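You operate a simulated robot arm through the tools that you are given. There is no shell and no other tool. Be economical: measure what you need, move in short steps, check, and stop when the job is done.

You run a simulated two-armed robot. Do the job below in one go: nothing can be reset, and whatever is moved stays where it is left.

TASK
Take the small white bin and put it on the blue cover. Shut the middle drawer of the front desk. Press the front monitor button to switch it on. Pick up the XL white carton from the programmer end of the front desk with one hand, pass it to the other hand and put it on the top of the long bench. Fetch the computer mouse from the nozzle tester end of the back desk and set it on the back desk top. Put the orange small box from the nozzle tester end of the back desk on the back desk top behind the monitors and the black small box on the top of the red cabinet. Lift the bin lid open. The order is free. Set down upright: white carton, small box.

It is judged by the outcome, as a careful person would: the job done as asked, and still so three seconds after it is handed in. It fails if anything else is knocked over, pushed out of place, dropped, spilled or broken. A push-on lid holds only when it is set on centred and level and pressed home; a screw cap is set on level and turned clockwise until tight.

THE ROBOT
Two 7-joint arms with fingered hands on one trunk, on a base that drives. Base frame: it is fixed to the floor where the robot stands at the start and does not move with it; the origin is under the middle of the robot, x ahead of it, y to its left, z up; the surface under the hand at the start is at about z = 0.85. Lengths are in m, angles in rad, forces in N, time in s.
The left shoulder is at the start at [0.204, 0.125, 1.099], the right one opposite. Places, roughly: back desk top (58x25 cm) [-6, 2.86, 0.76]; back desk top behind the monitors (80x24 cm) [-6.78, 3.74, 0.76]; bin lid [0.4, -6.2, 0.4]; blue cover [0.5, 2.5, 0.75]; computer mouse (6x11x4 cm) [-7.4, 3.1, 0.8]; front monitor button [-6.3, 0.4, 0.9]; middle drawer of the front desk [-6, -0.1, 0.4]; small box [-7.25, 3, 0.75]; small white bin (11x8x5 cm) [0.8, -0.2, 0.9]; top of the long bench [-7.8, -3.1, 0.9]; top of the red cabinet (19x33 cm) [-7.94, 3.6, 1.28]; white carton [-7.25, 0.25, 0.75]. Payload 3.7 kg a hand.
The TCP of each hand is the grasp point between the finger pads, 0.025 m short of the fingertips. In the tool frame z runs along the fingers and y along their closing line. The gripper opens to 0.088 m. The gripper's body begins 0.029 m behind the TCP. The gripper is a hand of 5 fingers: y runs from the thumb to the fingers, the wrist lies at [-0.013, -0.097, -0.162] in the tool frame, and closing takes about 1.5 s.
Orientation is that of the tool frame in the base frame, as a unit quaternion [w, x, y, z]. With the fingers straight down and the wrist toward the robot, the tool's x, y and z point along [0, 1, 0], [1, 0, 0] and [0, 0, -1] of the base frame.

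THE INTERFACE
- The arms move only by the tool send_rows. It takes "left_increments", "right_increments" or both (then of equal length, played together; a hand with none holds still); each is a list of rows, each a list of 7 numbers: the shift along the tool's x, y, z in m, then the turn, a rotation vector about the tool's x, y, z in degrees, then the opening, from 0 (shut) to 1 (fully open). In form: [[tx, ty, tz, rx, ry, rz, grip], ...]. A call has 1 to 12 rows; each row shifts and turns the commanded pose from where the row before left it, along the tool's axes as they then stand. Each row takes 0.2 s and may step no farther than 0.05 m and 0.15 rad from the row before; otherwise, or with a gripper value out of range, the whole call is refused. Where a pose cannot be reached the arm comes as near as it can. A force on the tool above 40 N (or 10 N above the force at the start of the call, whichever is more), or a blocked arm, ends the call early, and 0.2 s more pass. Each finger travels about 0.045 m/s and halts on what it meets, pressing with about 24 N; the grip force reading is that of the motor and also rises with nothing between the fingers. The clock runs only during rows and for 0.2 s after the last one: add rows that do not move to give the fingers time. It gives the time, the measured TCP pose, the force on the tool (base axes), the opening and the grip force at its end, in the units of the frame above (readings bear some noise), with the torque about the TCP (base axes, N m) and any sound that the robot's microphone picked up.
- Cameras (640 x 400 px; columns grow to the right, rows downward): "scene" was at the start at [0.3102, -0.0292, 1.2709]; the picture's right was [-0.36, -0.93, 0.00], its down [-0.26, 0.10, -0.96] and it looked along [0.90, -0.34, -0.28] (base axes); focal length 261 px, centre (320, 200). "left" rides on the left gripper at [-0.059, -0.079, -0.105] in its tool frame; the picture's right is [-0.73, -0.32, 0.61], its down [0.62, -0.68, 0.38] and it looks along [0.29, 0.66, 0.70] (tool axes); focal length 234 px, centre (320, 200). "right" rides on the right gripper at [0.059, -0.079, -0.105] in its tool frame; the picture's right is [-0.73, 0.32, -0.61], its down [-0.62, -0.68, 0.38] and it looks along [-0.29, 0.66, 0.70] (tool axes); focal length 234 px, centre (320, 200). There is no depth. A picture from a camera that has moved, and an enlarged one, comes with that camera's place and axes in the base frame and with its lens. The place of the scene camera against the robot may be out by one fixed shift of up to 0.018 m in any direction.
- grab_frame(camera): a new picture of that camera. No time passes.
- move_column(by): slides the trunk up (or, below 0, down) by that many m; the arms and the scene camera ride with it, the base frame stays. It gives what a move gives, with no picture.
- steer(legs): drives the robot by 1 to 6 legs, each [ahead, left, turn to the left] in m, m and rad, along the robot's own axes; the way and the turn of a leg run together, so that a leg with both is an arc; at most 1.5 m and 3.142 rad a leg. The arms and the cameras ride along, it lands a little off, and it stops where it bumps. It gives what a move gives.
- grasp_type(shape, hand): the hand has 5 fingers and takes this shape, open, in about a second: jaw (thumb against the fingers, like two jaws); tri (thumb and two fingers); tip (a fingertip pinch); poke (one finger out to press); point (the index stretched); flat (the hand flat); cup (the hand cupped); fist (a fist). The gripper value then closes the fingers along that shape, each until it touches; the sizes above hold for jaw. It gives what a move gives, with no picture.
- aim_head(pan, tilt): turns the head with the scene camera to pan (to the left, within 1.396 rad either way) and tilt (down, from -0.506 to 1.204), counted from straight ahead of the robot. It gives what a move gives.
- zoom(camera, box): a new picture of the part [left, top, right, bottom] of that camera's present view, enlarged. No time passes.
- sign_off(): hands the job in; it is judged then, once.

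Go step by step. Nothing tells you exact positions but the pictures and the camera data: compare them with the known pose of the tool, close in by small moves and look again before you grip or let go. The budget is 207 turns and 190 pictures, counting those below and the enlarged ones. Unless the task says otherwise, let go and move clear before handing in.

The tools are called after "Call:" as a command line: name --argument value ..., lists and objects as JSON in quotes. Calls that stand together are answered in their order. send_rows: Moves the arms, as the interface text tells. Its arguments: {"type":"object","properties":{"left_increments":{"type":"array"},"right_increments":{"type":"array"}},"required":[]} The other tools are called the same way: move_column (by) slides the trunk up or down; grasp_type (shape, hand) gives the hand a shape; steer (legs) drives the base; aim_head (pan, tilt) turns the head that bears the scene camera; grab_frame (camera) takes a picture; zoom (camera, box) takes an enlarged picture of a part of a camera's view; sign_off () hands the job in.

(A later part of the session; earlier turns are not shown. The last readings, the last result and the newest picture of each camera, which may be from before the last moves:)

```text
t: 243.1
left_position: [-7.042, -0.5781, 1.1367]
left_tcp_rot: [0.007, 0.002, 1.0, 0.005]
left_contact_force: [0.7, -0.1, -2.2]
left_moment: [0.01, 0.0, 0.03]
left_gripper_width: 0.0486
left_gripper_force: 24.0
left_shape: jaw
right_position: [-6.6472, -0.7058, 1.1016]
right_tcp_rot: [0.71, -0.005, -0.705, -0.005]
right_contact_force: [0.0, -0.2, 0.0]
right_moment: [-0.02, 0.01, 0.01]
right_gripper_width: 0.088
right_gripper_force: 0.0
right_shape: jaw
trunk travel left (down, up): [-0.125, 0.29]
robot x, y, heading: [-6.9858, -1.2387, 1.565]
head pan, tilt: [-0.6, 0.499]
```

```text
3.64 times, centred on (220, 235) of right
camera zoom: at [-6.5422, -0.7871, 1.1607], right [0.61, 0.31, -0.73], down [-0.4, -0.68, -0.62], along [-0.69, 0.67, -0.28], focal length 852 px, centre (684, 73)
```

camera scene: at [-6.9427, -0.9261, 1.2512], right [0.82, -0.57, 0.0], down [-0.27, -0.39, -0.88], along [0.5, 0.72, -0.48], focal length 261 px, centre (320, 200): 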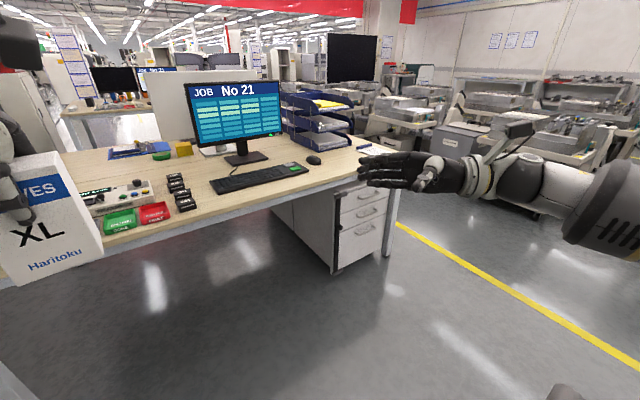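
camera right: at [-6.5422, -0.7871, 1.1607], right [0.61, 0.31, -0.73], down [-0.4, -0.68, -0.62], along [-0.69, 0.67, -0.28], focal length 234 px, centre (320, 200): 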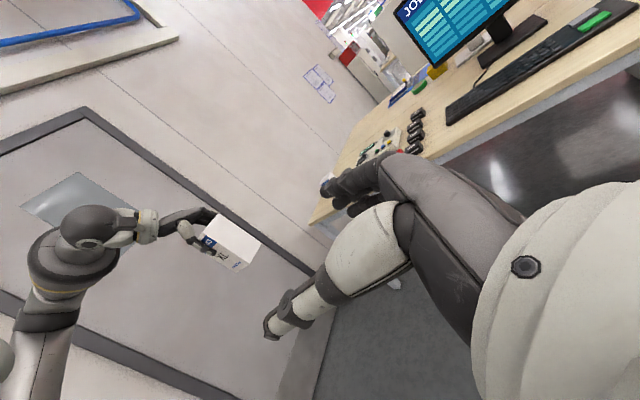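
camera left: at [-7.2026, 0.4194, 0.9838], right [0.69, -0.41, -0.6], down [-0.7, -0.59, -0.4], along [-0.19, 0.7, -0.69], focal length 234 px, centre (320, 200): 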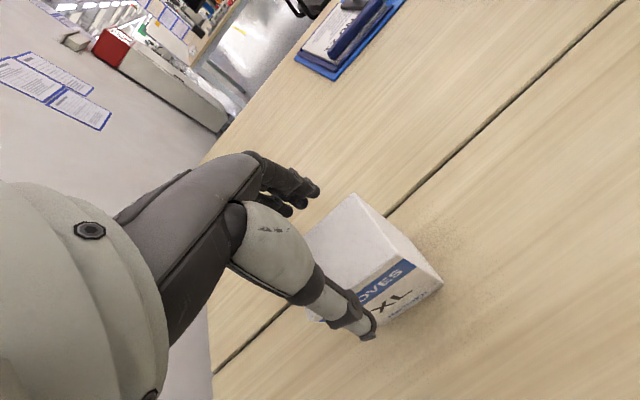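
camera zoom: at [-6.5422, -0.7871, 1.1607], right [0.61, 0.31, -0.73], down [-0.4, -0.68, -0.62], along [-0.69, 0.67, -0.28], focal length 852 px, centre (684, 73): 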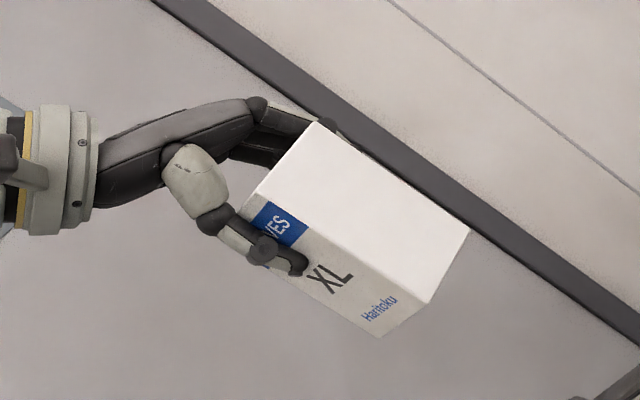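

Call:
send_rows --right_increments '[[-0.003, 0.026, 0.04, 0, 0, 0, 1], [-0.003, 0.026, 0.04, 0, 0, 0, 1], [-0.003, 0.026, 0.04, 0, 0, 0, 1], [-0.003, 0.025, 0.04, 0, 0, 0, 1], [-0.004, 0.025, 0.04, 0, 0, 0, 1], [0, 0, 0.04, 0, 0, 0, 1], [0, 0, 0, 0, 0, 0, 1]]'

Call:
aim_head --pan 0.0 --tilt 0.5

Call:
grab_frame --camera "scene"

Call:
grab_frame --camera "right"

```text
t: 244.7
left_position: [-7.0403, -0.5789, 1.1382]
left_tcp_rot: [0.006, 0.002, 1.0, 0.005]
left_contact_force: [0.5, -1.1, -2.3]
left_moment: [0.01, 0.04, 0.02]
left_gripper_width: 0.0488
left_gripper_force: 23.7
left_shape: jaw
right_position: [-6.8854, -0.5738, 1.0897]
right_tcp_rot: [0.711, -0.007, -0.704, -0.005]
right_contact_force: [0.7, -0.1, 0.0]
right_moment: [0.01, 0.01, -0.03]
right_gripper_width: 0.088
right_gripper_force: 0.0
right_shape: jaw
right hand out of reach, approached as far as the arm can: row 3
trunk travel left (down, up): [-0.125, 0.29]
robot x, y, heading: [-6.9885, -1.2374, 1.567]
head pan, tilt: [-0.6, 0.499]
```

```text
t: 245.7
left_position: [-7.0408, -0.5778, 1.1348]
left_tcp_rot: [0.006, 0.002, 1.0, 0.004]
left_contact_force: [0.0, 0.4, -1.4]
left_moment: [0.03, 0.03, 0.01]
left_gripper_width: 0.049
left_gripper_force: 23.9
left_shape: jaw
right_position: [-6.8861, -0.5736, 1.0881]
right_tcp_rot: [0.71, -0.005, -0.704, -0.005]
right_contact_force: [-0.5, 0.3, -0.4]
right_moment: [-0.03, 0.02, 0.01]
right_gripper_width: 0.0877
right_gripper_force: 0.0
right_shape: jaw
trunk travel left (down, up): [-0.125, 0.29]
robot x, y, heading: [-6.9845, -1.2349, 1.568]
head pan, tilt: [0.0, 0.499]
```

```text
112 pictures are left
camera scene: at [-6.9939, -0.91, 1.2512], right [1.0, -0.01, 0.0], down [0.0, -0.48, -0.88], along [0.01, 0.88, -0.48], focal length 261 px, centre (320, 200)
```

scene: 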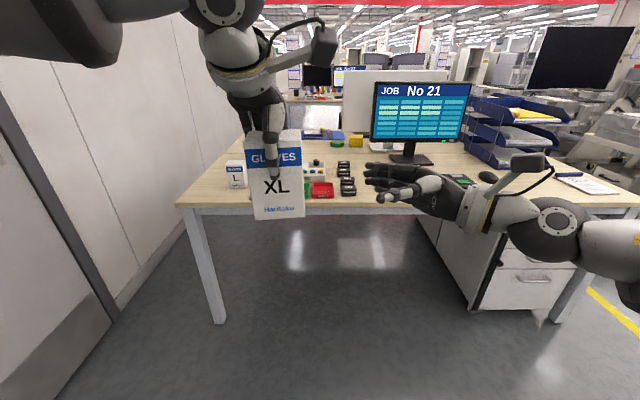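

```text
111 pictures are left
camera right: at [-6.7816, -0.6542, 1.148], right [0.61, 0.31, -0.73], down [-0.4, -0.68, -0.62], along [-0.69, 0.67, -0.28], focal length 234 px, centre (320, 200)
```

right: 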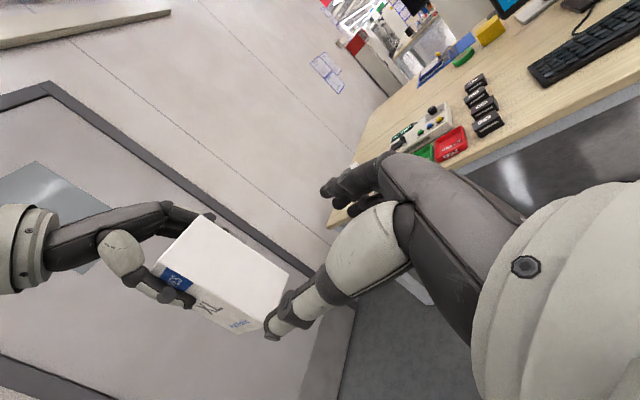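

Call:
send_rows --right_increments '[[-0.003, 0, 0.035, 0, 0, 0, 1], [-0.003, -0.002, 0.035, 0, 0, 0, 1], [0, 0, 0.035, 0, 0, 0, 1], [0, 0, 0.033, 0, 0, 0, 1], [0, 0, 0, 0, 0, 0, 1]]'

Call:
zoom --camera "scene" --box '[200, 100, 360, 240]'

Call:
grab_frame --camera "right"

```text
t: 246.9
left_position: [-7.0394, -0.5784, 1.1355]
left_tcp_rot: [0.007, 0.001, 1.0, 0.004]
left_contact_force: [-0.3, 0.2, -2.3]
left_moment: [0.03, 0.04, 0.0]
left_gripper_width: 0.0484
left_gripper_force: 24.1
left_shape: jaw
right_position: [-7.023, -0.5755, 1.0837]
right_tcp_rot: [0.71, -0.006, -0.704, -0.005]
right_contact_force: [0.4, -1.5, 0.4]
right_moment: [0.0, 0.02, 0.03]
right_gripper_width: 0.0878
right_gripper_force: 0.0
right_shape: jaw
trunk travel left (down, up): [-0.125, 0.29]
robot x, y, heading: [-6.9859, -1.2388, 1.562]
head pan, tilt: [0.0, 0.499]
```

```text
2.86 times, centred on (280, 170) of scene
camera zoom: at [-6.9936, -0.9102, 1.2513], right [1.0, -0.01, 0.0], down [0.0, -0.48, -0.88], along [0.01, 0.88, -0.48], focal length 746 px, centre (434, 286)
```

zoom: 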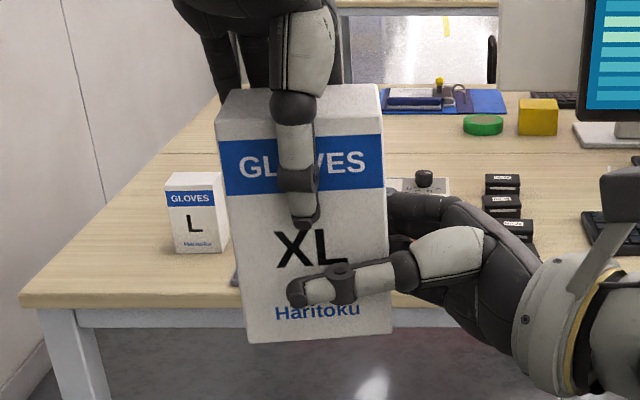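

```text
109 pictures are left
camera right: at [-6.9178, -0.6554, 1.1432], right [0.61, 0.31, -0.73], down [-0.4, -0.68, -0.62], along [-0.69, 0.67, -0.28], focal length 234 px, centre (320, 200)
```

right: 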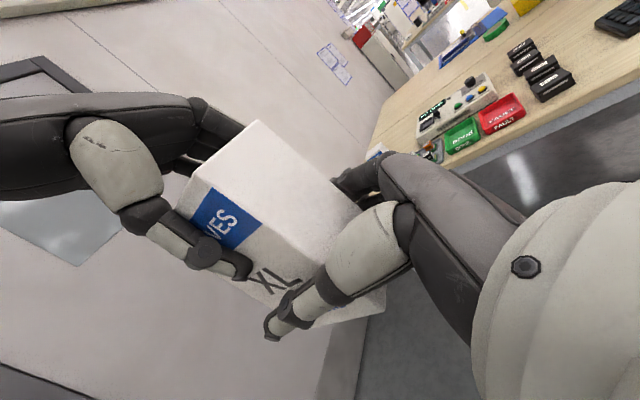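

The right hand straddles the lower half of the carton, so I'll close it.

Call:
send_rows --right_increments '[[0, 0, 0, 0, 0, 0, 0.7], [0, 0, 0, 0, 0, 0, 0.5], [0, 0, 0, 0, 0, 0, 0.3], [0, 0, 0, 0, 0, 0, 0], [0, 0, 0, 0, 0, 0, 0], [0, 0, 0, 0, 0, 0, 0], [0, 0, 0, 0, 0, 0, 0], [0, 0, 0, 0, 0, 0, 0]]'

Call:
zoom --camera "scene" --box '[200, 100, 360, 240]'

Call:
grab_frame --camera "right"

```text
t: 248.7
left_position: [-7.0399, -0.5779, 1.1352]
left_tcp_rot: [0.007, 0.002, 1.0, 0.004]
left_contact_force: [0.9, -0.7, -1.3]
left_moment: [-0.09, -0.07, -0.08]
left_gripper_width: 0.0489
left_gripper_force: 23.5
left_shape: jaw
right_position: [-7.0234, -0.5753, 1.0846]
right_tcp_rot: [0.709, -0.006, -0.705, -0.005]
right_contact_force: [-0.1, 0.0, 0.3]
right_moment: [0.08, 0.03, 0.05]
right_gripper_width: 0.0499
right_gripper_force: 24.4
right_shape: jaw
trunk travel left (down, up): [-0.125, 0.29]
robot x, y, heading: [-6.9881, -1.2384, 1.568]
head pan, tilt: [0.0, 0.499]
```

```text
2.86 times, centred on (280, 170) of scene
camera zoom: at [-6.9939, -0.91, 1.2512], right [1.0, -0.01, 0.0], down [0.0, -0.48, -0.88], along [0.01, 0.88, -0.48], focal length 746 px, centre (434, 286)
```

zoom: 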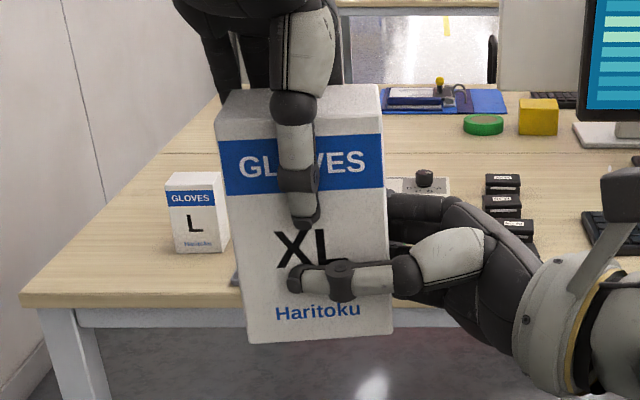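

```text
107 pictures are left
camera right: at [-6.918, -0.6553, 1.143], right [0.61, 0.31, -0.73], down [-0.4, -0.68, -0.62], along [-0.69, 0.67, -0.28], focal length 234 px, centre (320, 200)
```

right: 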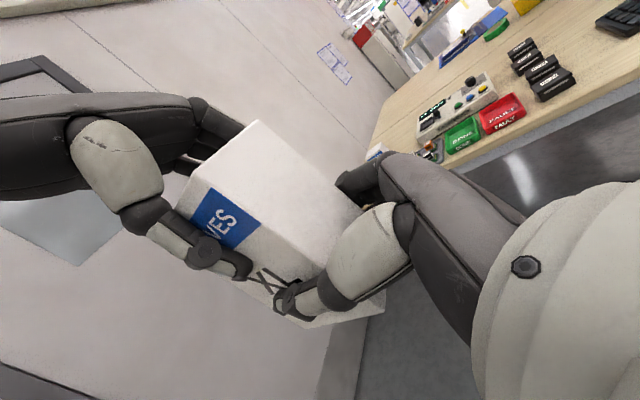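

Both hands now hold the carton, so I'll open the left hand and lift it away.

Call:
send_rows --left_increments '[[0, 0, 0, 0, 0, 0, 0.3], [0, 0, 0, 0, 0, 0, 0.6], [0, 0, 0, 0, 0, 0, 1], [0, 0, 0, 0, 0, 0, 1], [0, 0, 0, 0, 0, 0, 1], [0, 0, -0.03, 0, 0, 0, 1], [0, 0, -0.04, 0, 0, 0, 1], [0, 0, -0.04, 0, 0, 0, 1], [0.05, 0, 0, 0, 0, 0, 1], [0.05, 0, 0, 0, 0, 0, 1], [0.05, 0, 0, 0, 0, 0, 1], [0.05, 0, 0, 0, 0, 0, 1]]'

Call:
grab_frame --camera "scene"

Call:
grab_frame --camera "right"

```text
t: 251.3
left_position: [-7.27, -0.5756, 1.2283]
left_tcp_rot: [0.008, 0.004, 1.0, 0.005]
left_contact_force: [-0.3, -0.2, 0.2]
left_moment: [0.04, 0.0, 0.03]
left_gripper_width: 0.0881
left_gripper_force: 0.0
left_shape: jaw
left hand out of reach, approached as far as the arm can: row 7, 8
right_position: [-7.0247, -0.5759, 1.0839]
right_tcp_rot: [0.71, -0.004, -0.705, -0.004]
right_contact_force: [-0.3, 1.3, 0.2]
right_moment: [0.02, -0.02, -0.01]
right_gripper_width: 0.0494
right_gripper_force: 24.3
right_shape: jaw
trunk travel left (down, up): [-0.125, 0.29]
robot x, y, heading: [-6.9869, -1.2384, 1.567]
head pan, tilt: [0.0, 0.499]
```

```text
106 pictures are left
camera scene: at [-6.9948, -0.9103, 1.2513], right [1.0, -0.01, 0.0], down [0.0, -0.48, -0.88], along [0.01, 0.88, -0.48], focal length 261 px, centre (320, 200)
```

scene: 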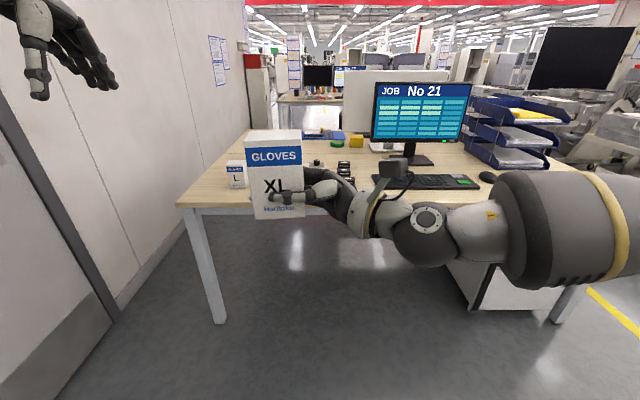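

```text
105 pictures are left
camera right: at [-6.9188, -0.6556, 1.1433], right [0.61, 0.31, -0.73], down [-0.4, -0.68, -0.62], along [-0.69, 0.67, -0.29], focal length 234 px, centre (320, 200)
```

right: 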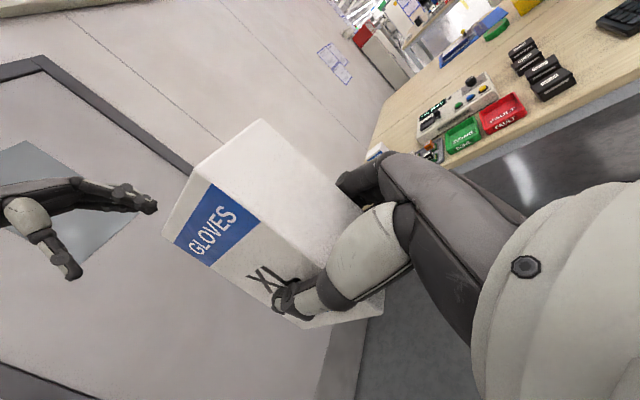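

The hand-over worked: the right hand alone holds the carton upright. I'll head to the long bench, moving away from the wall and then turning to face west.

Call:
steer --legs '[[0, -0.6, 0], [-0.9, 0, 0], [0, 0, 1.575]]'

Call:
aim_head --pan 0.4 --tilt 0.4

Call:
grab_frame --camera "scene"

```text
t: 265.0
left_position: [-7.0818, -2.3705, 1.2282]
left_tcp_rot: [0.002, -0.679, 0.734, 0.007]
left_contact_force: [-0.4, -0.1, 0.3]
left_moment: [0.01, 0.0, -0.03]
left_gripper_width: 0.0881
left_gripper_force: 0.1
left_shape: jaw
right_position: [-7.0631, -2.1248, 1.085]
right_tcp_rot: [0.523, 0.475, -0.52, 0.479]
right_contact_force: [-0.3, 0.4, 0.0]
right_moment: [0.04, 0.02, 0.0]
right_gripper_width: 0.0494
right_gripper_force: 23.4
right_shape: jaw
trunk travel left (down, up): [-0.125, 0.29]
robot x, y, heading: [-6.3969, -2.1398, 3.063]
head pan, tilt: [0.0, 0.499]
```

```text
t: 265.9
left_position: [-7.0814, -2.37, 1.2301]
left_tcp_rot: [0.002, -0.679, 0.734, 0.007]
left_contact_force: [-0.2, 0.4, -1.5]
left_moment: [0.0, 0.02, 0.02]
left_gripper_width: 0.0881
left_gripper_force: 0.0
left_shape: jaw
right_position: [-7.0637, -2.1258, 1.0833]
right_tcp_rot: [0.523, 0.475, -0.52, 0.479]
right_contact_force: [0.0, -0.6, 0.1]
right_moment: [0.04, 0.0, -0.06]
right_gripper_width: 0.0493
right_gripper_force: 24.3
right_shape: jaw
trunk travel left (down, up): [-0.125, 0.29]
robot x, y, heading: [-6.3999, -2.1361, 3.064]
head pan, tilt: [0.4, 0.4]
```

```text
104 pictures are left
camera scene: at [-6.73, -2.1441, 1.2603], right [-0.31, 0.95, 0.0], down [0.37, 0.12, -0.92], along [-0.87, -0.29, -0.39], focal length 261 px, centre (320, 200)
```

scene: 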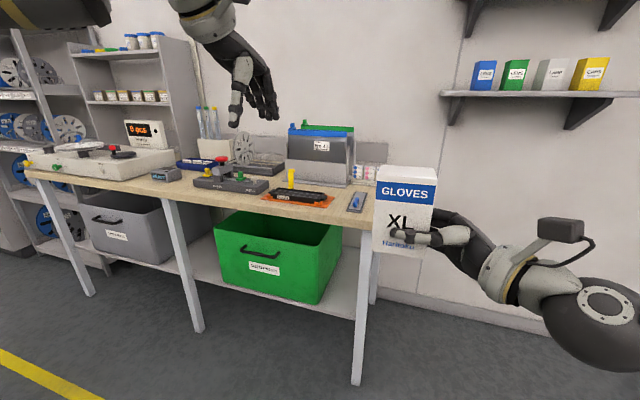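

Call:
move_column --by 0.2

Call:
steer --legs '[[0, 0.75, 0.078]]'

Call:
aim_head --pan 0.1 --tilt 0.6

Call:
grab_frame --camera "scene"

```text
t: 268.1
left_position: [-7.0839, -2.3706, 1.4281]
left_tcp_rot: [0.002, -0.678, 0.735, 0.008]
left_contact_force: [0.4, -0.1, -0.3]
left_moment: [-0.01, 0.01, -0.02]
left_gripper_width: 0.0879
left_gripper_force: 0.0
left_shape: jaw
right_position: [-7.0644, -2.1261, 1.2823]
right_tcp_rot: [0.524, 0.475, -0.521, 0.479]
right_contact_force: [0.1, -1.0, -2.6]
right_moment: [-0.03, -0.02, 0.02]
right_gripper_width: 0.0495
right_gripper_force: 24.0
right_shape: jaw
trunk travel left (down, up): [-0.325, 0.09]
robot x, y, heading: [-6.399, -2.1344, 3.066]
head pan, tilt: [0.4, 0.4]
```

```text
t: 275.0
left_position: [-7.1077, -3.1447, 1.4294]
left_tcp_rot: [0.002, -0.699, 0.715, 0.008]
left_contact_force: [-0.2, -0.3, 0.9]
left_moment: [0.0, -0.01, 0.0]
left_gripper_width: 0.0877
left_gripper_force: 0.0
left_shape: jaw
right_position: [-7.103, -2.8994, 1.2834]
right_tcp_rot: [0.51, 0.49, -0.507, 0.493]
right_contact_force: [-1.3, -0.1, -1.7]
right_moment: [-0.01, 0.01, 0.01]
right_gripper_width: 0.0496
right_gripper_force: 24.0
right_shape: jaw
trunk travel left (down, up): [-0.325, 0.09]
robot x, y, heading: [-6.4421, -2.8748, 3.116]
head pan, tilt: [0.4, 0.4]
```

```text
t: 275.8
left_position: [-7.1084, -3.1454, 1.428]
left_tcp_rot: [0.002, -0.698, 0.716, 0.008]
left_contact_force: [-0.1, 0.0, 0.7]
left_moment: [0.0, 0.03, 0.01]
left_gripper_width: 0.0881
left_gripper_force: 0.1
left_shape: jaw
right_position: [-7.1022, -2.8978, 1.2839]
right_tcp_rot: [0.51, 0.488, -0.508, 0.493]
right_contact_force: [-0.2, 0.0, -1.7]
right_moment: [0.03, -0.01, -0.05]
right_gripper_width: 0.0491
right_gripper_force: 24.3
right_shape: jaw
trunk travel left (down, up): [-0.325, 0.09]
robot x, y, heading: [-6.438, -2.874, 3.113]
head pan, tilt: [0.099, 0.6]
```

```text
103 pictures are left
camera scene: at [-6.5886, -2.8757, 1.4573], right [-0.07, 1.0, 0.0], down [0.56, 0.04, -0.83], along [-0.82, -0.06, -0.56], focal length 261 px, centre (320, 200)
```

scene: 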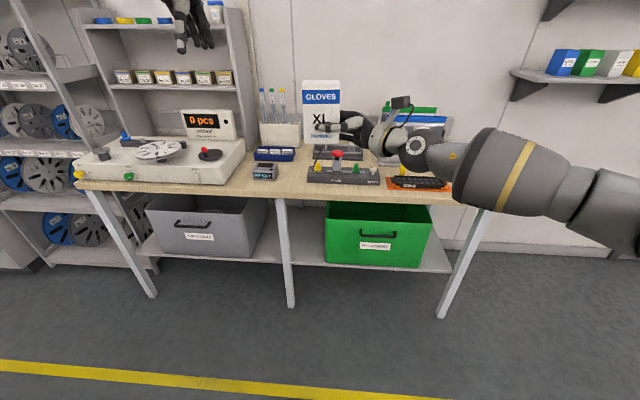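

Call:
zoom --camera "scene" --box '[230, 110, 470, 220]'

```text
2.67 times, centred on (350, 165) of scene
camera zoom: at [-6.5886, -2.8757, 1.4573], right [-0.07, 1.0, 0.0], down [0.56, 0.04, -0.83], along [-0.82, -0.06, -0.56], focal length 696 px, centre (240, 293)
```

zoom: 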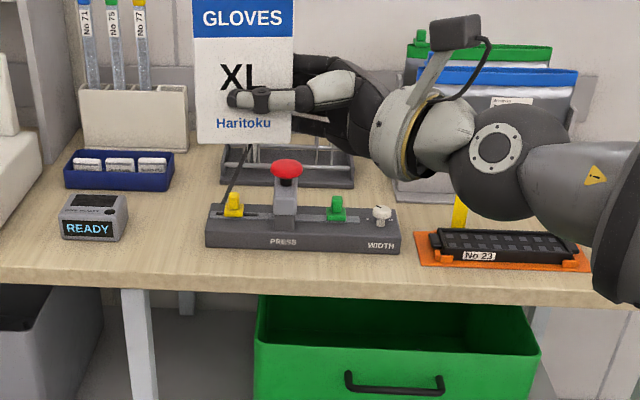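

The free spot on the bench is between the READY box and the press device, around (-7.58, -3.07). The hand must come in from the front, so I'll turn the right hand to point forward.

Call:
send_rows --right_increments '[[0, 0, 0, -8.2, 0, 0, 0], [0, 0, 0, -8.2, 0, 0, 0], [0, 0, 0, -8.2, 0, 0, 0], [0, 0, 0, -8.2, 0, 0, 0], [0, 0, 0, -8.2, 0, 0, 0], [0, 0, 0, -8.2, 0, 0, 0], [0, 0, 0, -8.2, 0, 0, 0], [0, 0, 0, -8.2, 0, 0, 0], [0, 0, 0, -8.2, 0, 0, 0], [0, 0, 0, -8.2, 0, 0, 0], [0, 0, 0, -8, 0, 0, 0], [0, 0, 0, 0, 0, 0, 0]]'

Call:
grab_frame --camera "scene"

```text
t: 278.4
left_position: [-7.1075, -3.143, 1.4297]
left_tcp_rot: [0.001, -0.699, 0.715, 0.008]
left_contact_force: [0.5, 0.4, 0.7]
left_moment: [-0.03, -0.01, 0.01]
left_gripper_width: 0.088
left_gripper_force: 0.1
left_shape: jaw
right_position: [-7.1028, -2.8975, 1.2833]
right_tcp_rot: [-0.707, 0.017, 0.707, 0.01]
right_contact_force: [-0.4, 1.1, -2.8]
right_moment: [0.03, -0.04, -0.02]
right_gripper_width: 0.0493
right_gripper_force: 24.4
right_shape: jaw
trunk travel left (down, up): [-0.325, 0.09]
robot x, y, heading: [-6.439, -2.8707, 3.117]
head pan, tilt: [0.099, 0.6]
```

```text
101 pictures are left
camera scene: at [-6.5885, -2.875, 1.4573], right [-0.07, 1.0, 0.0], down [0.56, 0.04, -0.83], along [-0.82, -0.06, -0.56], focal length 261 px, centre (320, 200)
```

scene: 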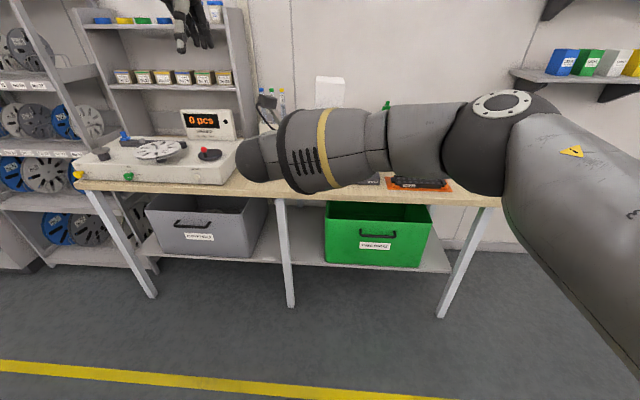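

Call:
grab_frame --camera "left"

Call:
grab_frame --camera "right"

```text
100 pictures are left
camera left: at [-7.0275, -3.0879, 1.5345], right [0.34, 0.73, -0.6], down [0.66, -0.63, -0.4], along [-0.67, -0.26, -0.69], focal length 234 px, centre (320, 200)
```

left: 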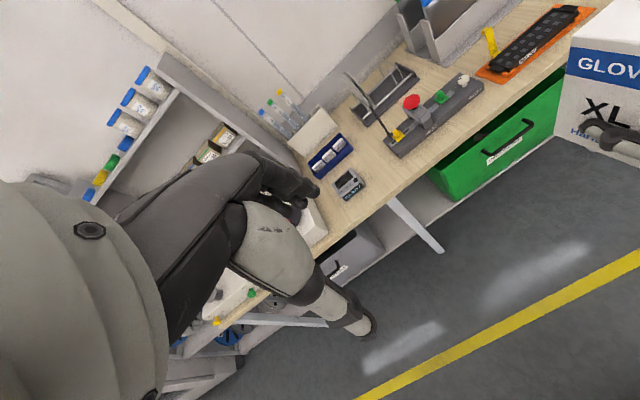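

```text
99 pictures are left
camera right: at [-6.9999, -2.9796, 1.3447], right [0.62, 0.29, -0.73], down [-0.41, -0.67, -0.62], along [-0.67, 0.68, -0.3], focal length 234 px, centre (320, 200)
```

right: 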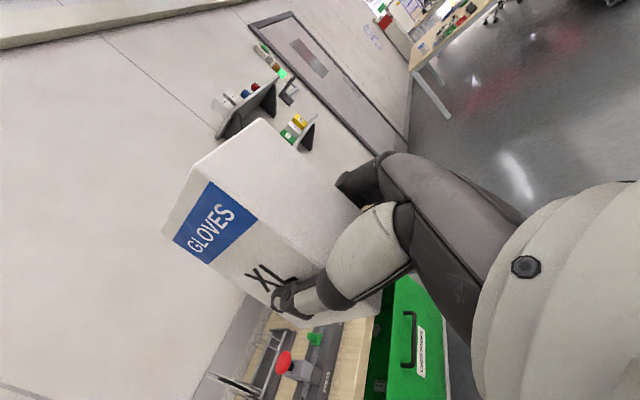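

Call:
zoom --camera "left" --box '[290, 70, 450, 220]'

```text
2.67 times, centred on (370, 145) of left
camera zoom: at [-7.0275, -3.0879, 1.5345], right [0.34, 0.73, -0.6], down [0.66, -0.63, -0.4], along [-0.67, -0.26, -0.69], focal length 624 px, centre (187, 347)
```

zoom: 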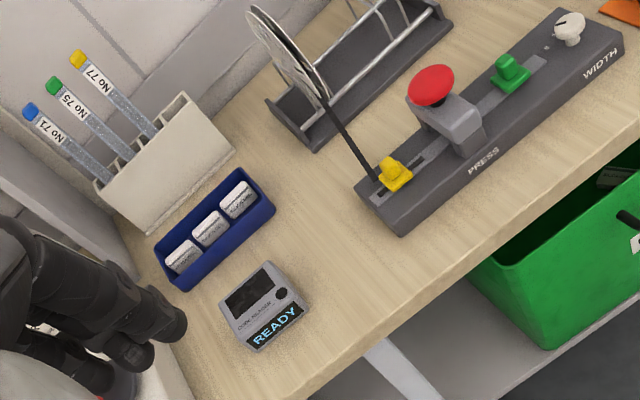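

Call:
send_rows --left_increments '[[0, -0.045, 0, 0, 0, 0, 1], [0, -0.045, 0, 0, 0, 0, 1], [0, -0.045, 0, 0, 0, 0, 1], [0, -0.045, 0, 0, 0, 0, 1]]'

Call:
steer --legs '[[0, 0.185, 0.025], [0.39, 0, 0]]'

Call:
aim_head --pan 0.25 --tilt 0.7

Call:
grab_frame --camera "scene"

Call:
grab_frame --camera "left"

```text
t: 279.4
left_position: [-6.9284, -3.1471, 1.429]
left_tcp_rot: [0.002, -0.699, 0.715, 0.01]
left_contact_force: [-0.2, 0.2, -0.5]
left_moment: [0.02, 0.03, 0.01]
left_gripper_width: 0.0879
left_gripper_force: 0.0
left_shape: jaw
right_position: [-7.1003, -2.8996, 1.2858]
right_tcp_rot: [-0.706, 0.015, 0.708, 0.009]
right_contact_force: [-0.2, 0.3, -2.9]
right_moment: [-0.03, -0.05, -0.01]
right_gripper_width: 0.0489
right_gripper_force: 24.2
right_shape: jaw
trunk travel left (down, up): [-0.325, 0.09]
robot x, y, heading: [-6.4397, -2.8683, 3.118]
head pan, tilt: [0.099, 0.6]
```

```text
t: 280.8
left_position: [-6.9306, -3.2192, 1.4274]
left_tcp_rot: [0.003, -0.704, 0.71, 0.009]
left_contact_force: [0.9, 0.5, -0.5]
left_moment: [0.02, 0.02, -0.02]
left_gripper_width: 0.0881
left_gripper_force: 0.1
left_shape: jaw
right_position: [-7.1053, -2.9741, 1.2827]
right_tcp_rot: [-0.706, 0.01, 0.708, 0.005]
right_contact_force: [0.6, -1.0, -2.2]
right_moment: [0.0, -0.04, 0.0]
right_gripper_width: 0.0492
right_gripper_force: 24.2
right_shape: jaw
trunk travel left (down, up): [-0.325, 0.09]
robot x, y, heading: [-6.4405, -2.9363, 3.134]
head pan, tilt: [0.099, 0.6]
stopped in leg 1: the robot was blocked; the commanded pose is now the measured one
```

```text
t: 281.5
left_position: [-6.9297, -3.2181, 1.4287]
left_tcp_rot: [0.002, -0.703, 0.711, 0.008]
left_contact_force: [-0.4, 0.7, -0.2]
left_moment: [-0.02, 0.02, -0.01]
left_gripper_width: 0.0877
left_gripper_force: 0.0
left_shape: jaw
right_position: [-7.105, -2.9723, 1.2847]
right_tcp_rot: [-0.707, 0.009, 0.708, 0.004]
right_contact_force: [0.3, 1.4, -3.0]
right_moment: [0.02, -0.06, -0.01]
right_gripper_width: 0.0489
right_gripper_force: 24.3
right_shape: jaw
trunk travel left (down, up): [-0.325, 0.09]
robot x, y, heading: [-6.4413, -2.9392, 3.127]
head pan, tilt: [0.25, 0.7]
```

```text
97 pictures are left
camera scene: at [-6.5858, -2.9539, 1.4487], right [-0.23, 0.97, 0.0], down [0.63, 0.15, -0.77], along [-0.74, -0.18, -0.64], focal length 261 px, centre (320, 200)
```

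scene: 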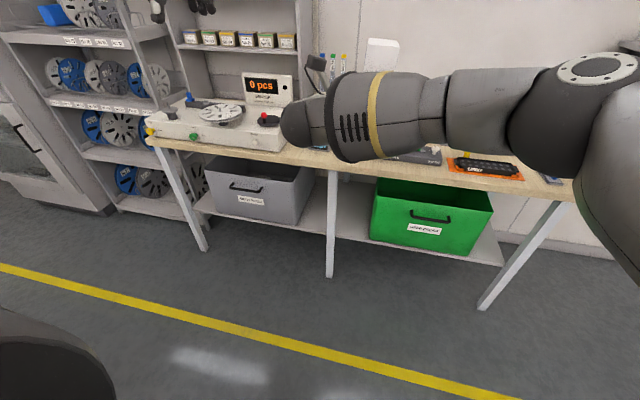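

```text
96 pictures are left
camera left: at [-6.8506, -3.1622, 1.5335], right [0.32, 0.73, -0.6], down [0.67, -0.62, -0.4], along [-0.67, -0.27, -0.69], focal length 234 px, centre (320, 200)
```

left: 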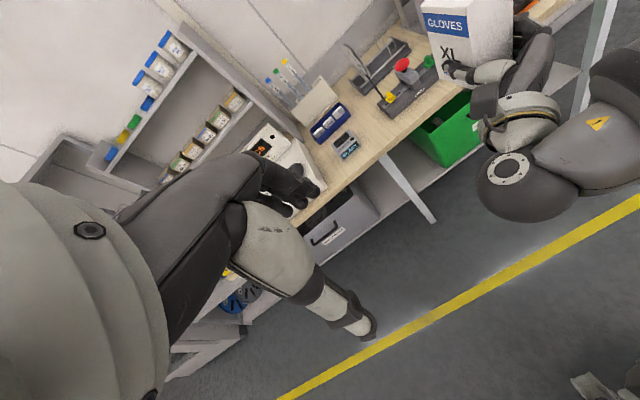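

The base touched something on its left. I'll ease off and look there.

Call:
steer --legs '[[0.0, -0.05, 0]]'

Call:
aim_head --pan 1.35 --tilt 0.7

Call:
grab_frame --camera "scene"

```text
t: 282.6
left_position: [-6.9281, -3.168, 1.4287]
left_tcp_rot: [0.002, -0.704, 0.71, 0.008]
left_contact_force: [-0.2, 0.3, -0.3]
left_moment: [0.0, -0.05, 0.01]
left_gripper_width: 0.0878
left_gripper_force: 0.0
left_shape: jaw
right_position: [-7.1039, -2.9219, 1.2833]
right_tcp_rot: [-0.706, 0.009, 0.708, 0.003]
right_contact_force: [-0.5, 0.1, -1.8]
right_moment: [0.02, -0.04, 0.05]
right_gripper_width: 0.0494
right_gripper_force: 23.7
right_shape: jaw
trunk travel left (down, up): [-0.325, 0.09]
robot x, y, heading: [-6.4396, -2.8869, 3.13]
head pan, tilt: [0.25, 0.7]
```

```text
t: 283.9
left_position: [-6.929, -3.1682, 1.4296]
left_tcp_rot: [0.003, -0.704, 0.71, 0.009]
left_contact_force: [0.3, 0.1, 0.9]
left_moment: [0.0, 0.0, 0.01]
left_gripper_width: 0.0878
left_gripper_force: 0.1
left_shape: jaw
right_position: [-7.1032, -2.9231, 1.2835]
right_tcp_rot: [-0.707, 0.008, 0.707, 0.004]
right_contact_force: [-0.4, 0.7, -2.1]
right_moment: [0.0, -0.01, 0.02]
right_gripper_width: 0.0491
right_gripper_force: 24.5
right_shape: jaw
trunk travel left (down, up): [-0.325, 0.09]
robot x, y, heading: [-6.442, -2.8886, 3.131]
head pan, tilt: [1.349, 0.7]
```

```text
95 pictures are left
camera scene: at [-6.5223, -2.9659, 1.4487], right [-0.97, 0.23, 0.0], down [0.15, 0.63, -0.76], along [-0.18, -0.74, -0.64], focal length 261 px, centre (320, 200)
```

scene: 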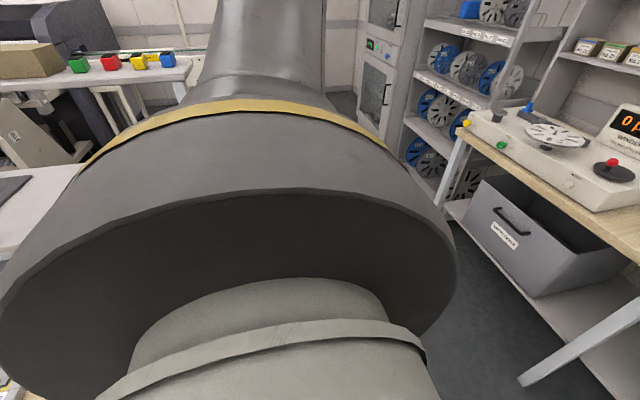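

Call:
steer --legs '[[0.39, 0, 0], [0, 0.14, 0.01]]'

Call:
aim_head --pan 0.5 --tilt 0.8

Call:
grab_frame --camera "scene"

Call:
grab_frame --camera "left"

```text
t: 287.9
left_position: [-7.3155, -3.3101, 1.4276]
left_tcp_rot: [-0.003, 0.711, -0.704, -0.009]
left_contact_force: [-0.1, 0.2, 0.4]
left_moment: [0.0, 0.0, 0.01]
left_gripper_width: 0.0877
left_gripper_force: 0.2
left_shape: jaw
right_position: [-7.4942, -3.0678, 1.2827]
right_tcp_rot: [-0.707, 0.003, 0.707, -0.003]
right_contact_force: [0.4, -0.3, -2.3]
right_moment: [0.02, -0.02, 0.0]
right_gripper_width: 0.0492
right_gripper_force: 24.4
right_shape: jaw
trunk travel left (down, up): [-0.325, 0.09]
robot x, y, heading: [-6.8306, -3.0196, -3.133]
head pan, tilt: [1.349, 0.7]
```

```text
t: 289.0
left_position: [-7.3156, -3.3104, 1.4286]
left_tcp_rot: [-0.003, 0.711, -0.703, -0.008]
left_contact_force: [0.7, -0.2, 0.1]
left_moment: [-0.03, 0.01, 0.02]
left_gripper_width: 0.0878
left_gripper_force: 0.1
left_shape: jaw
right_position: [-7.4955, -3.0685, 1.2834]
right_tcp_rot: [-0.706, 0.003, 0.708, -0.003]
right_contact_force: [0.5, 0.4, -2.3]
right_moment: [0.0, -0.04, -0.01]
right_gripper_width: 0.049
right_gripper_force: 23.8
right_shape: jaw
trunk travel left (down, up): [-0.325, 0.09]
robot x, y, heading: [-6.8309, -3.0225, -3.135]
head pan, tilt: [0.499, 0.799]
```

```text
94 pictures are left
camera scene: at [-6.9648, -3.0569, 1.4404], right [-0.49, 0.87, 0.0], down [0.63, 0.35, -0.7], along [-0.61, -0.34, -0.72], focal length 261 px, centre (320, 200)
```

scene: 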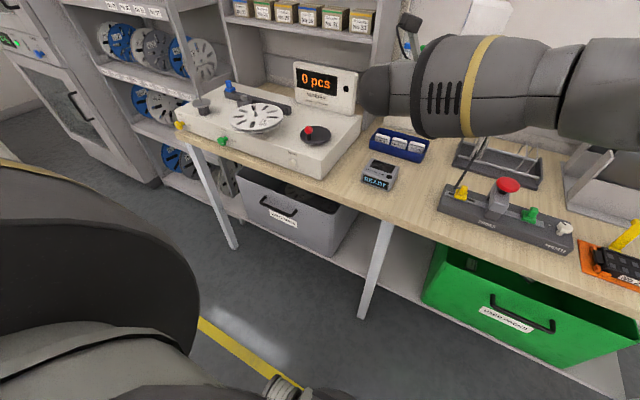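

```text
93 pictures are left
camera left: at [-7.2373, -3.2528, 1.5334], right [0.31, 0.74, -0.6], down [0.68, -0.61, -0.4], along [-0.66, -0.29, -0.69], focal length 234 px, centre (320, 200)
```

left: 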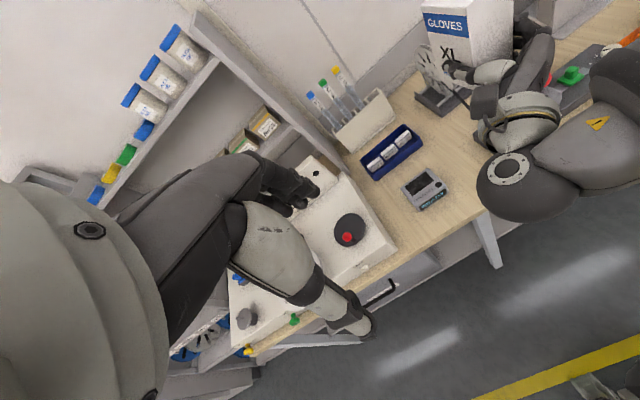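

Call:
move_column --by -0.3

Call:
send_rows --right_increments '[[0, -0.004, 0.024, 0, 0, 0, 0], [0, -0.004, 0.024, 0, 0, 0, 0], [0, 0, 0, 0, 0, 0, 0]]'

Call:
grab_frame --camera "left"

Call:
grab_frame --camera "right"

Call:
grab_frame --camera "scene"

```text
t: 291.0
left_position: [-7.3326, -3.3104, 1.2043]
left_tcp_rot: [-0.02, 0.711, -0.703, 0.009]
left_contact_force: [-0.3, -0.3, 1.2]
left_moment: [-0.01, 0.06, 0.01]
left_gripper_width: 0.0881
left_gripper_force: 0.2
left_shape: jaw
right_position: [-7.4861, -3.0624, 0.949]
right_tcp_rot: [-0.604, 0.008, 0.797, 0.002]
right_contact_force: [-0.4, 0.9, -1.9]
right_moment: [-0.01, -0.04, 0.0]
right_gripper_width: 0.0491
right_gripper_force: 24.3
right_shape: jaw
trunk travel left (down, up): [-0.116, 0.3]
robot x, y, heading: [-6.8346, -3.02, -3.138]
head pan, tilt: [0.499, 0.799]
stopped: the arm was blocked; the commanded pose is now the measured one
```

```text
t: 291.8
left_position: [-7.3303, -3.3096, 1.2047]
left_tcp_rot: [-0.019, 0.71, -0.703, 0.007]
left_contact_force: [-0.4, -0.1, -0.5]
left_moment: [0.03, -0.02, 0.0]
left_gripper_width: 0.0879
left_gripper_force: 0.0
left_shape: jaw
right_position: [-7.5345, -3.0678, 0.9392]
right_tcp_rot: [-0.603, 0.009, 0.798, 0.002]
right_contact_force: [0.2, -0.8, -3.2]
right_moment: [0.01, -0.05, 0.0]
right_gripper_width: 0.0492
right_gripper_force: 24.5
right_shape: jaw
trunk travel left (down, up): [-0.116, 0.3]
robot x, y, heading: [-6.8299, -3.0181, -3.134]
head pan, tilt: [0.499, 0.799]
```

```text
92 pictures are left
camera left: at [-7.2576, -3.2526, 1.3136], right [0.34, 0.74, -0.58], down [0.7, -0.61, -0.37], along [-0.63, -0.28, -0.72], focal length 234 px, centre (320, 200)
```

left: 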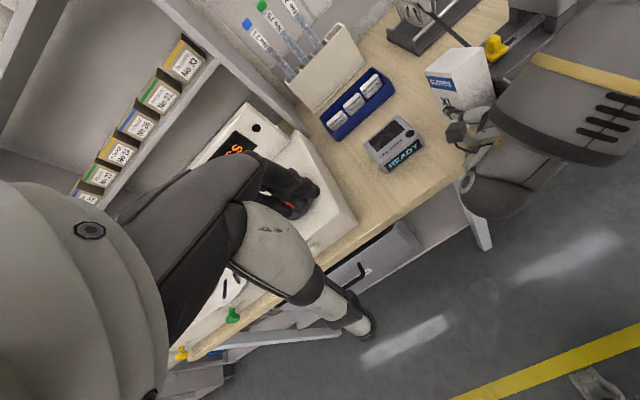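

```text
91 pictures are left
camera right: at [-7.451, -3.1473, 1.0263], right [0.79, 0.31, -0.54], down [-0.21, -0.68, -0.7], along [-0.58, 0.66, -0.47], focal length 234 px, centre (320, 200)
```

right: 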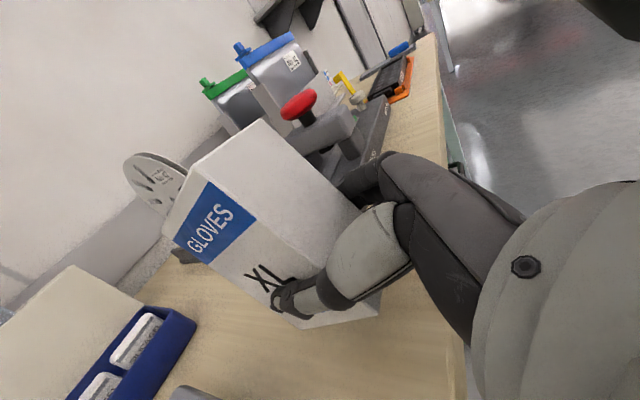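

```text
90 pictures are left
camera scene: at [-7.1556, -3.0625, 1.2172], right [-0.53, 0.85, 0.0], down [0.59, 0.37, -0.72], along [-0.61, -0.38, -0.69], focal length 261 px, centre (320, 200)
```

scene: 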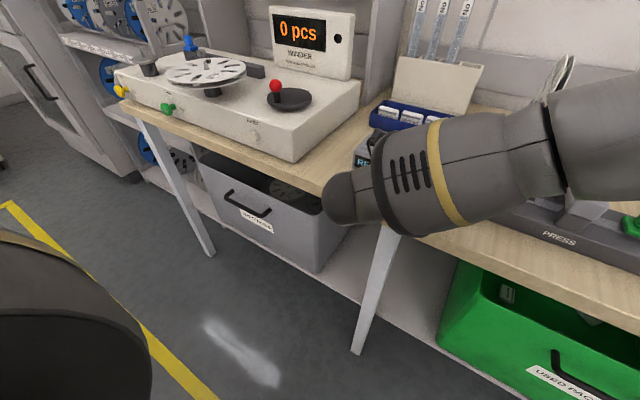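

The carton got tilted about 16° forward when the arm hit a limit. I'll level it in place; its bottom is still about 1–2 cm above the bench.

Call:
send_rows --right_increments '[[-0.0, 0, 0, 0, 4, 0, 0], [0, 0, 0, 0, 4, 0, 0], [0, 0, 0, 0, 4, 0, 0], [0, 0, 0, 0, 3.8, 0, 0], [0, 0, 0, 0, 0, 0, 0]]'

Call:
zoom --camera "left" --box '[350, 0, 590, 180]'

Call:
grab_frame --camera "right"

```text
t: 293.0
left_position: [-7.3301, -3.3094, 1.2051]
left_tcp_rot: [-0.02, 0.71, -0.704, 0.009]
left_contact_force: [0.1, -0.7, -0.2]
left_moment: [0.05, 0.0, -0.04]
left_gripper_width: 0.0879
left_gripper_force: 0.0
left_shape: jaw
right_position: [-7.5335, -3.0693, 0.9367]
right_tcp_rot: [0.708, -0.009, -0.706, -0.003]
right_contact_force: [0.8, 0.5, -2.4]
right_moment: [-0.01, -0.03, 0.0]
right_gripper_width: 0.049
right_gripper_force: 23.3
right_shape: jaw
trunk travel left (down, up): [-0.116, 0.3]
robot x, y, heading: [-6.8324, -3.0236, -3.135]
head pan, tilt: [0.499, 0.799]
```

```text
2.22 times, centred on (470, 90) of left
camera zoom: at [-7.2575, -3.2524, 1.3136], right [0.34, 0.74, -0.58], down [0.7, -0.61, -0.37], along [-0.63, -0.28, -0.72], focal length 520 px, centre (-13, 444)
```

zoom: 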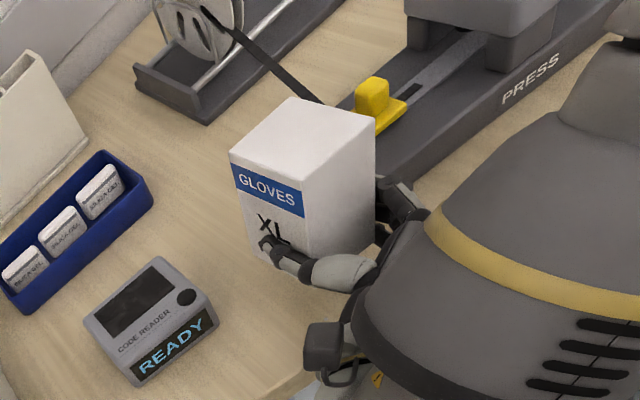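

```text
88 pictures are left
camera right: at [-7.4295, -3.1485, 0.9983], right [0.61, 0.31, -0.73], down [-0.4, -0.68, -0.62], along [-0.69, 0.67, -0.29], focal length 234 px, centre (320, 200)
```

right: 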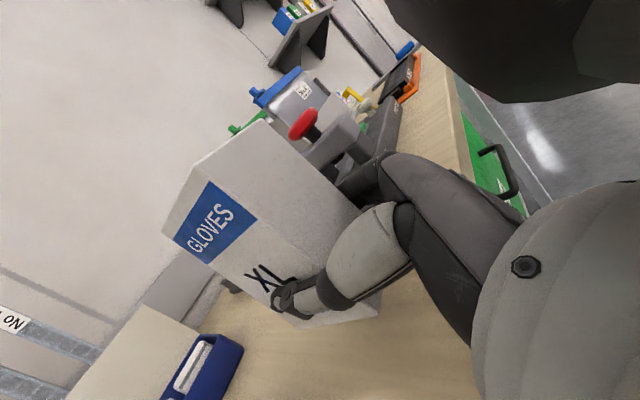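

Call:
send_rows --right_increments '[[0, -0.01, 0, 0, 0, 0, 0], [-0.006, 0, 0, 0, 0, 0, 0], [-0.006, 0, 0, 0, 0, 0, 0], [-0.005, 0, 0, 0, 0, 0, 0], [0, 0, 0, 0, 0, 0, 0]]'

Call:
zoom --camera "left" --box '[350, 0, 590, 180]'

```text
t: 294.2
left_position: [-7.3303, -3.3102, 1.2045]
left_tcp_rot: [-0.019, 0.71, -0.703, 0.008]
left_contact_force: [0.4, -0.8, 0.3]
left_moment: [-0.02, -0.02, 0.03]
left_gripper_width: 0.0882
left_gripper_force: 0.1
left_shape: jaw
right_position: [-7.5332, -3.0799, 0.9202]
right_tcp_rot: [0.707, -0.008, -0.707, -0.003]
right_contact_force: [-0.4, 0.3, -2.1]
right_moment: [0.01, -0.04, -0.02]
right_gripper_width: 0.049
right_gripper_force: 24.1
right_shape: jaw
trunk travel left (down, up): [-0.116, 0.3]
robot x, y, heading: [-6.833, -3.0254, -3.139]
head pan, tilt: [0.499, 0.799]
```

```text
2.22 times, centred on (470, 90) of left
camera zoom: at [-7.2575, -3.2525, 1.3137], right [0.34, 0.74, -0.58], down [0.7, -0.61, -0.37], along [-0.63, -0.28, -0.72], focal length 520 px, centre (-13, 444)
```

zoom: 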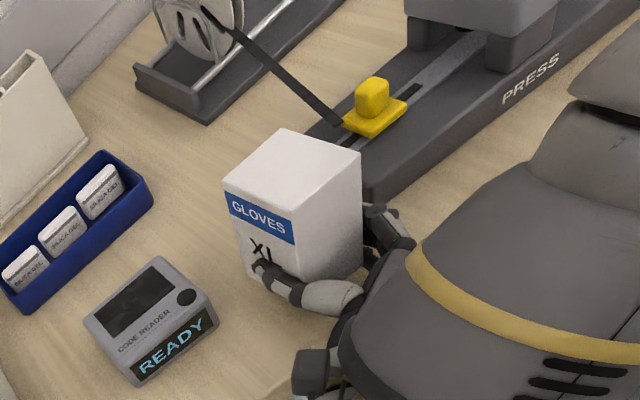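

Call:
send_rows --right_increments '[[-0.004, 0, 0, 0, 0, 0, 0], [-0.004, 0, 0, 0, 0, 0, 0], [-0.004, 0, 0, 0, 0, 0, 0], [0, 0, 0, 0, 0, 0, 0]]'

Call:
zoom --camera "left" --box '[420, 60, 540, 150]'

```text
t: 295.2
left_position: [-7.3295, -3.3095, 1.2043]
left_tcp_rot: [-0.019, 0.71, -0.704, 0.008]
left_contact_force: [-0.6, -0.5, 0.8]
left_moment: [-0.02, 0.0, 0.01]
left_gripper_width: 0.0879
left_gripper_force: 0.0
left_shape: jaw
right_position: [-7.5324, -3.0777, 0.9077]
right_tcp_rot: [0.707, -0.007, -0.707, -0.003]
right_contact_force: [0.8, 0.1, -2.2]
right_moment: [0.03, -0.03, 0.01]
right_gripper_width: 0.0492
right_gripper_force: 24.1
right_shape: jaw
trunk travel left (down, up): [-0.116, 0.3]
robot x, y, heading: [-6.8352, -3.0231, -3.139]
head pan, tilt: [0.499, 0.799]
```

```text
4.44 times, centred on (480, 105) of left
camera zoom: at [-7.2575, -3.2525, 1.3137], right [0.34, 0.74, -0.58], down [0.7, -0.61, -0.37], along [-0.63, -0.28, -0.72], focal length 1041 px, centre (-391, 622)
```

zoom: 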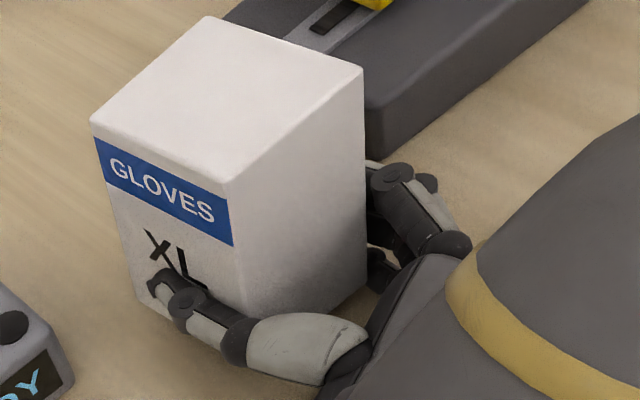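

Call:
send_rows --right_increments '[[-0.004, 0, 0, 0, 0, 0, 0], [-0.004, 0, 0, 0, 0, 0, 0], [0, 0, 0, 0, 0, 0, 0]]'

```text
t: 296.0
left_position: [-7.329, -3.3098, 1.2064]
left_tcp_rot: [-0.018, 0.711, -0.703, 0.007]
left_contact_force: [0.0, 0.4, -0.4]
left_moment: [0.01, 0.01, 0.0]
left_gripper_width: 0.0879
left_gripper_force: 0.1
left_shape: jaw
right_position: [-7.5315, -3.0788, 0.9056]
right_tcp_rot: [0.71, -0.008, -0.704, -0.004]
right_contact_force: [-1.3, 0.1, 20.6]
right_moment: [0.45, -0.96, 0.05]
right_gripper_width: 0.0493
right_gripper_force: 23.6
right_shape: jaw
trunk travel left (down, up): [-0.116, 0.3]
robot x, y, heading: [-6.8357, -3.0222, -3.135]
head pan, tilt: [0.499, 0.799]
```

Call:
zoom --camera "left" --box '[430, 80, 530, 155]'

Call:
zoom --camera "right" --box '[220, 230, 400, 350]'

```text
5.33 times, centred on (480, 118) of left
camera zoom: at [-7.2547, -3.2522, 1.3153], right [0.34, 0.74, -0.58], down [0.7, -0.61, -0.37], along [-0.63, -0.28, -0.72], focal length 1249 px, centre (-533, 640)
```

zoom: 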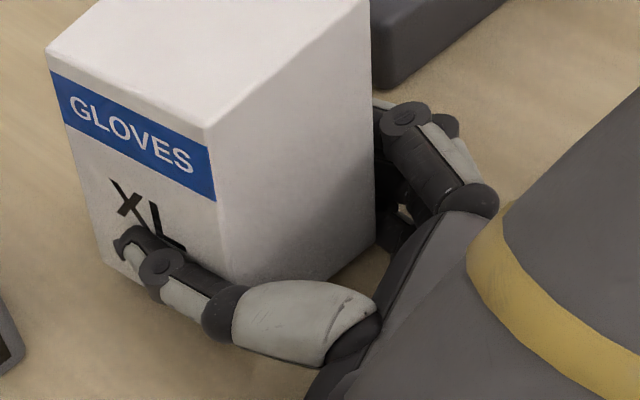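

```text
3.33 times, centred on (310, 290) of right
camera zoom: at [-7.4273, -3.1589, 0.9641], right [0.61, 0.31, -0.73], down [-0.4, -0.68, -0.62], along [-0.69, 0.67, -0.29], focal length 781 px, centre (353, -100)
```

zoom: 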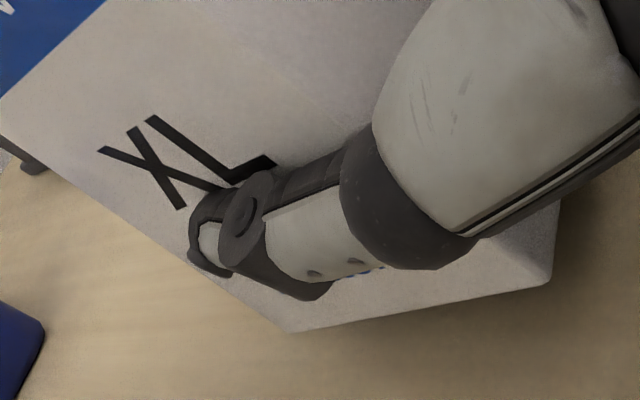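

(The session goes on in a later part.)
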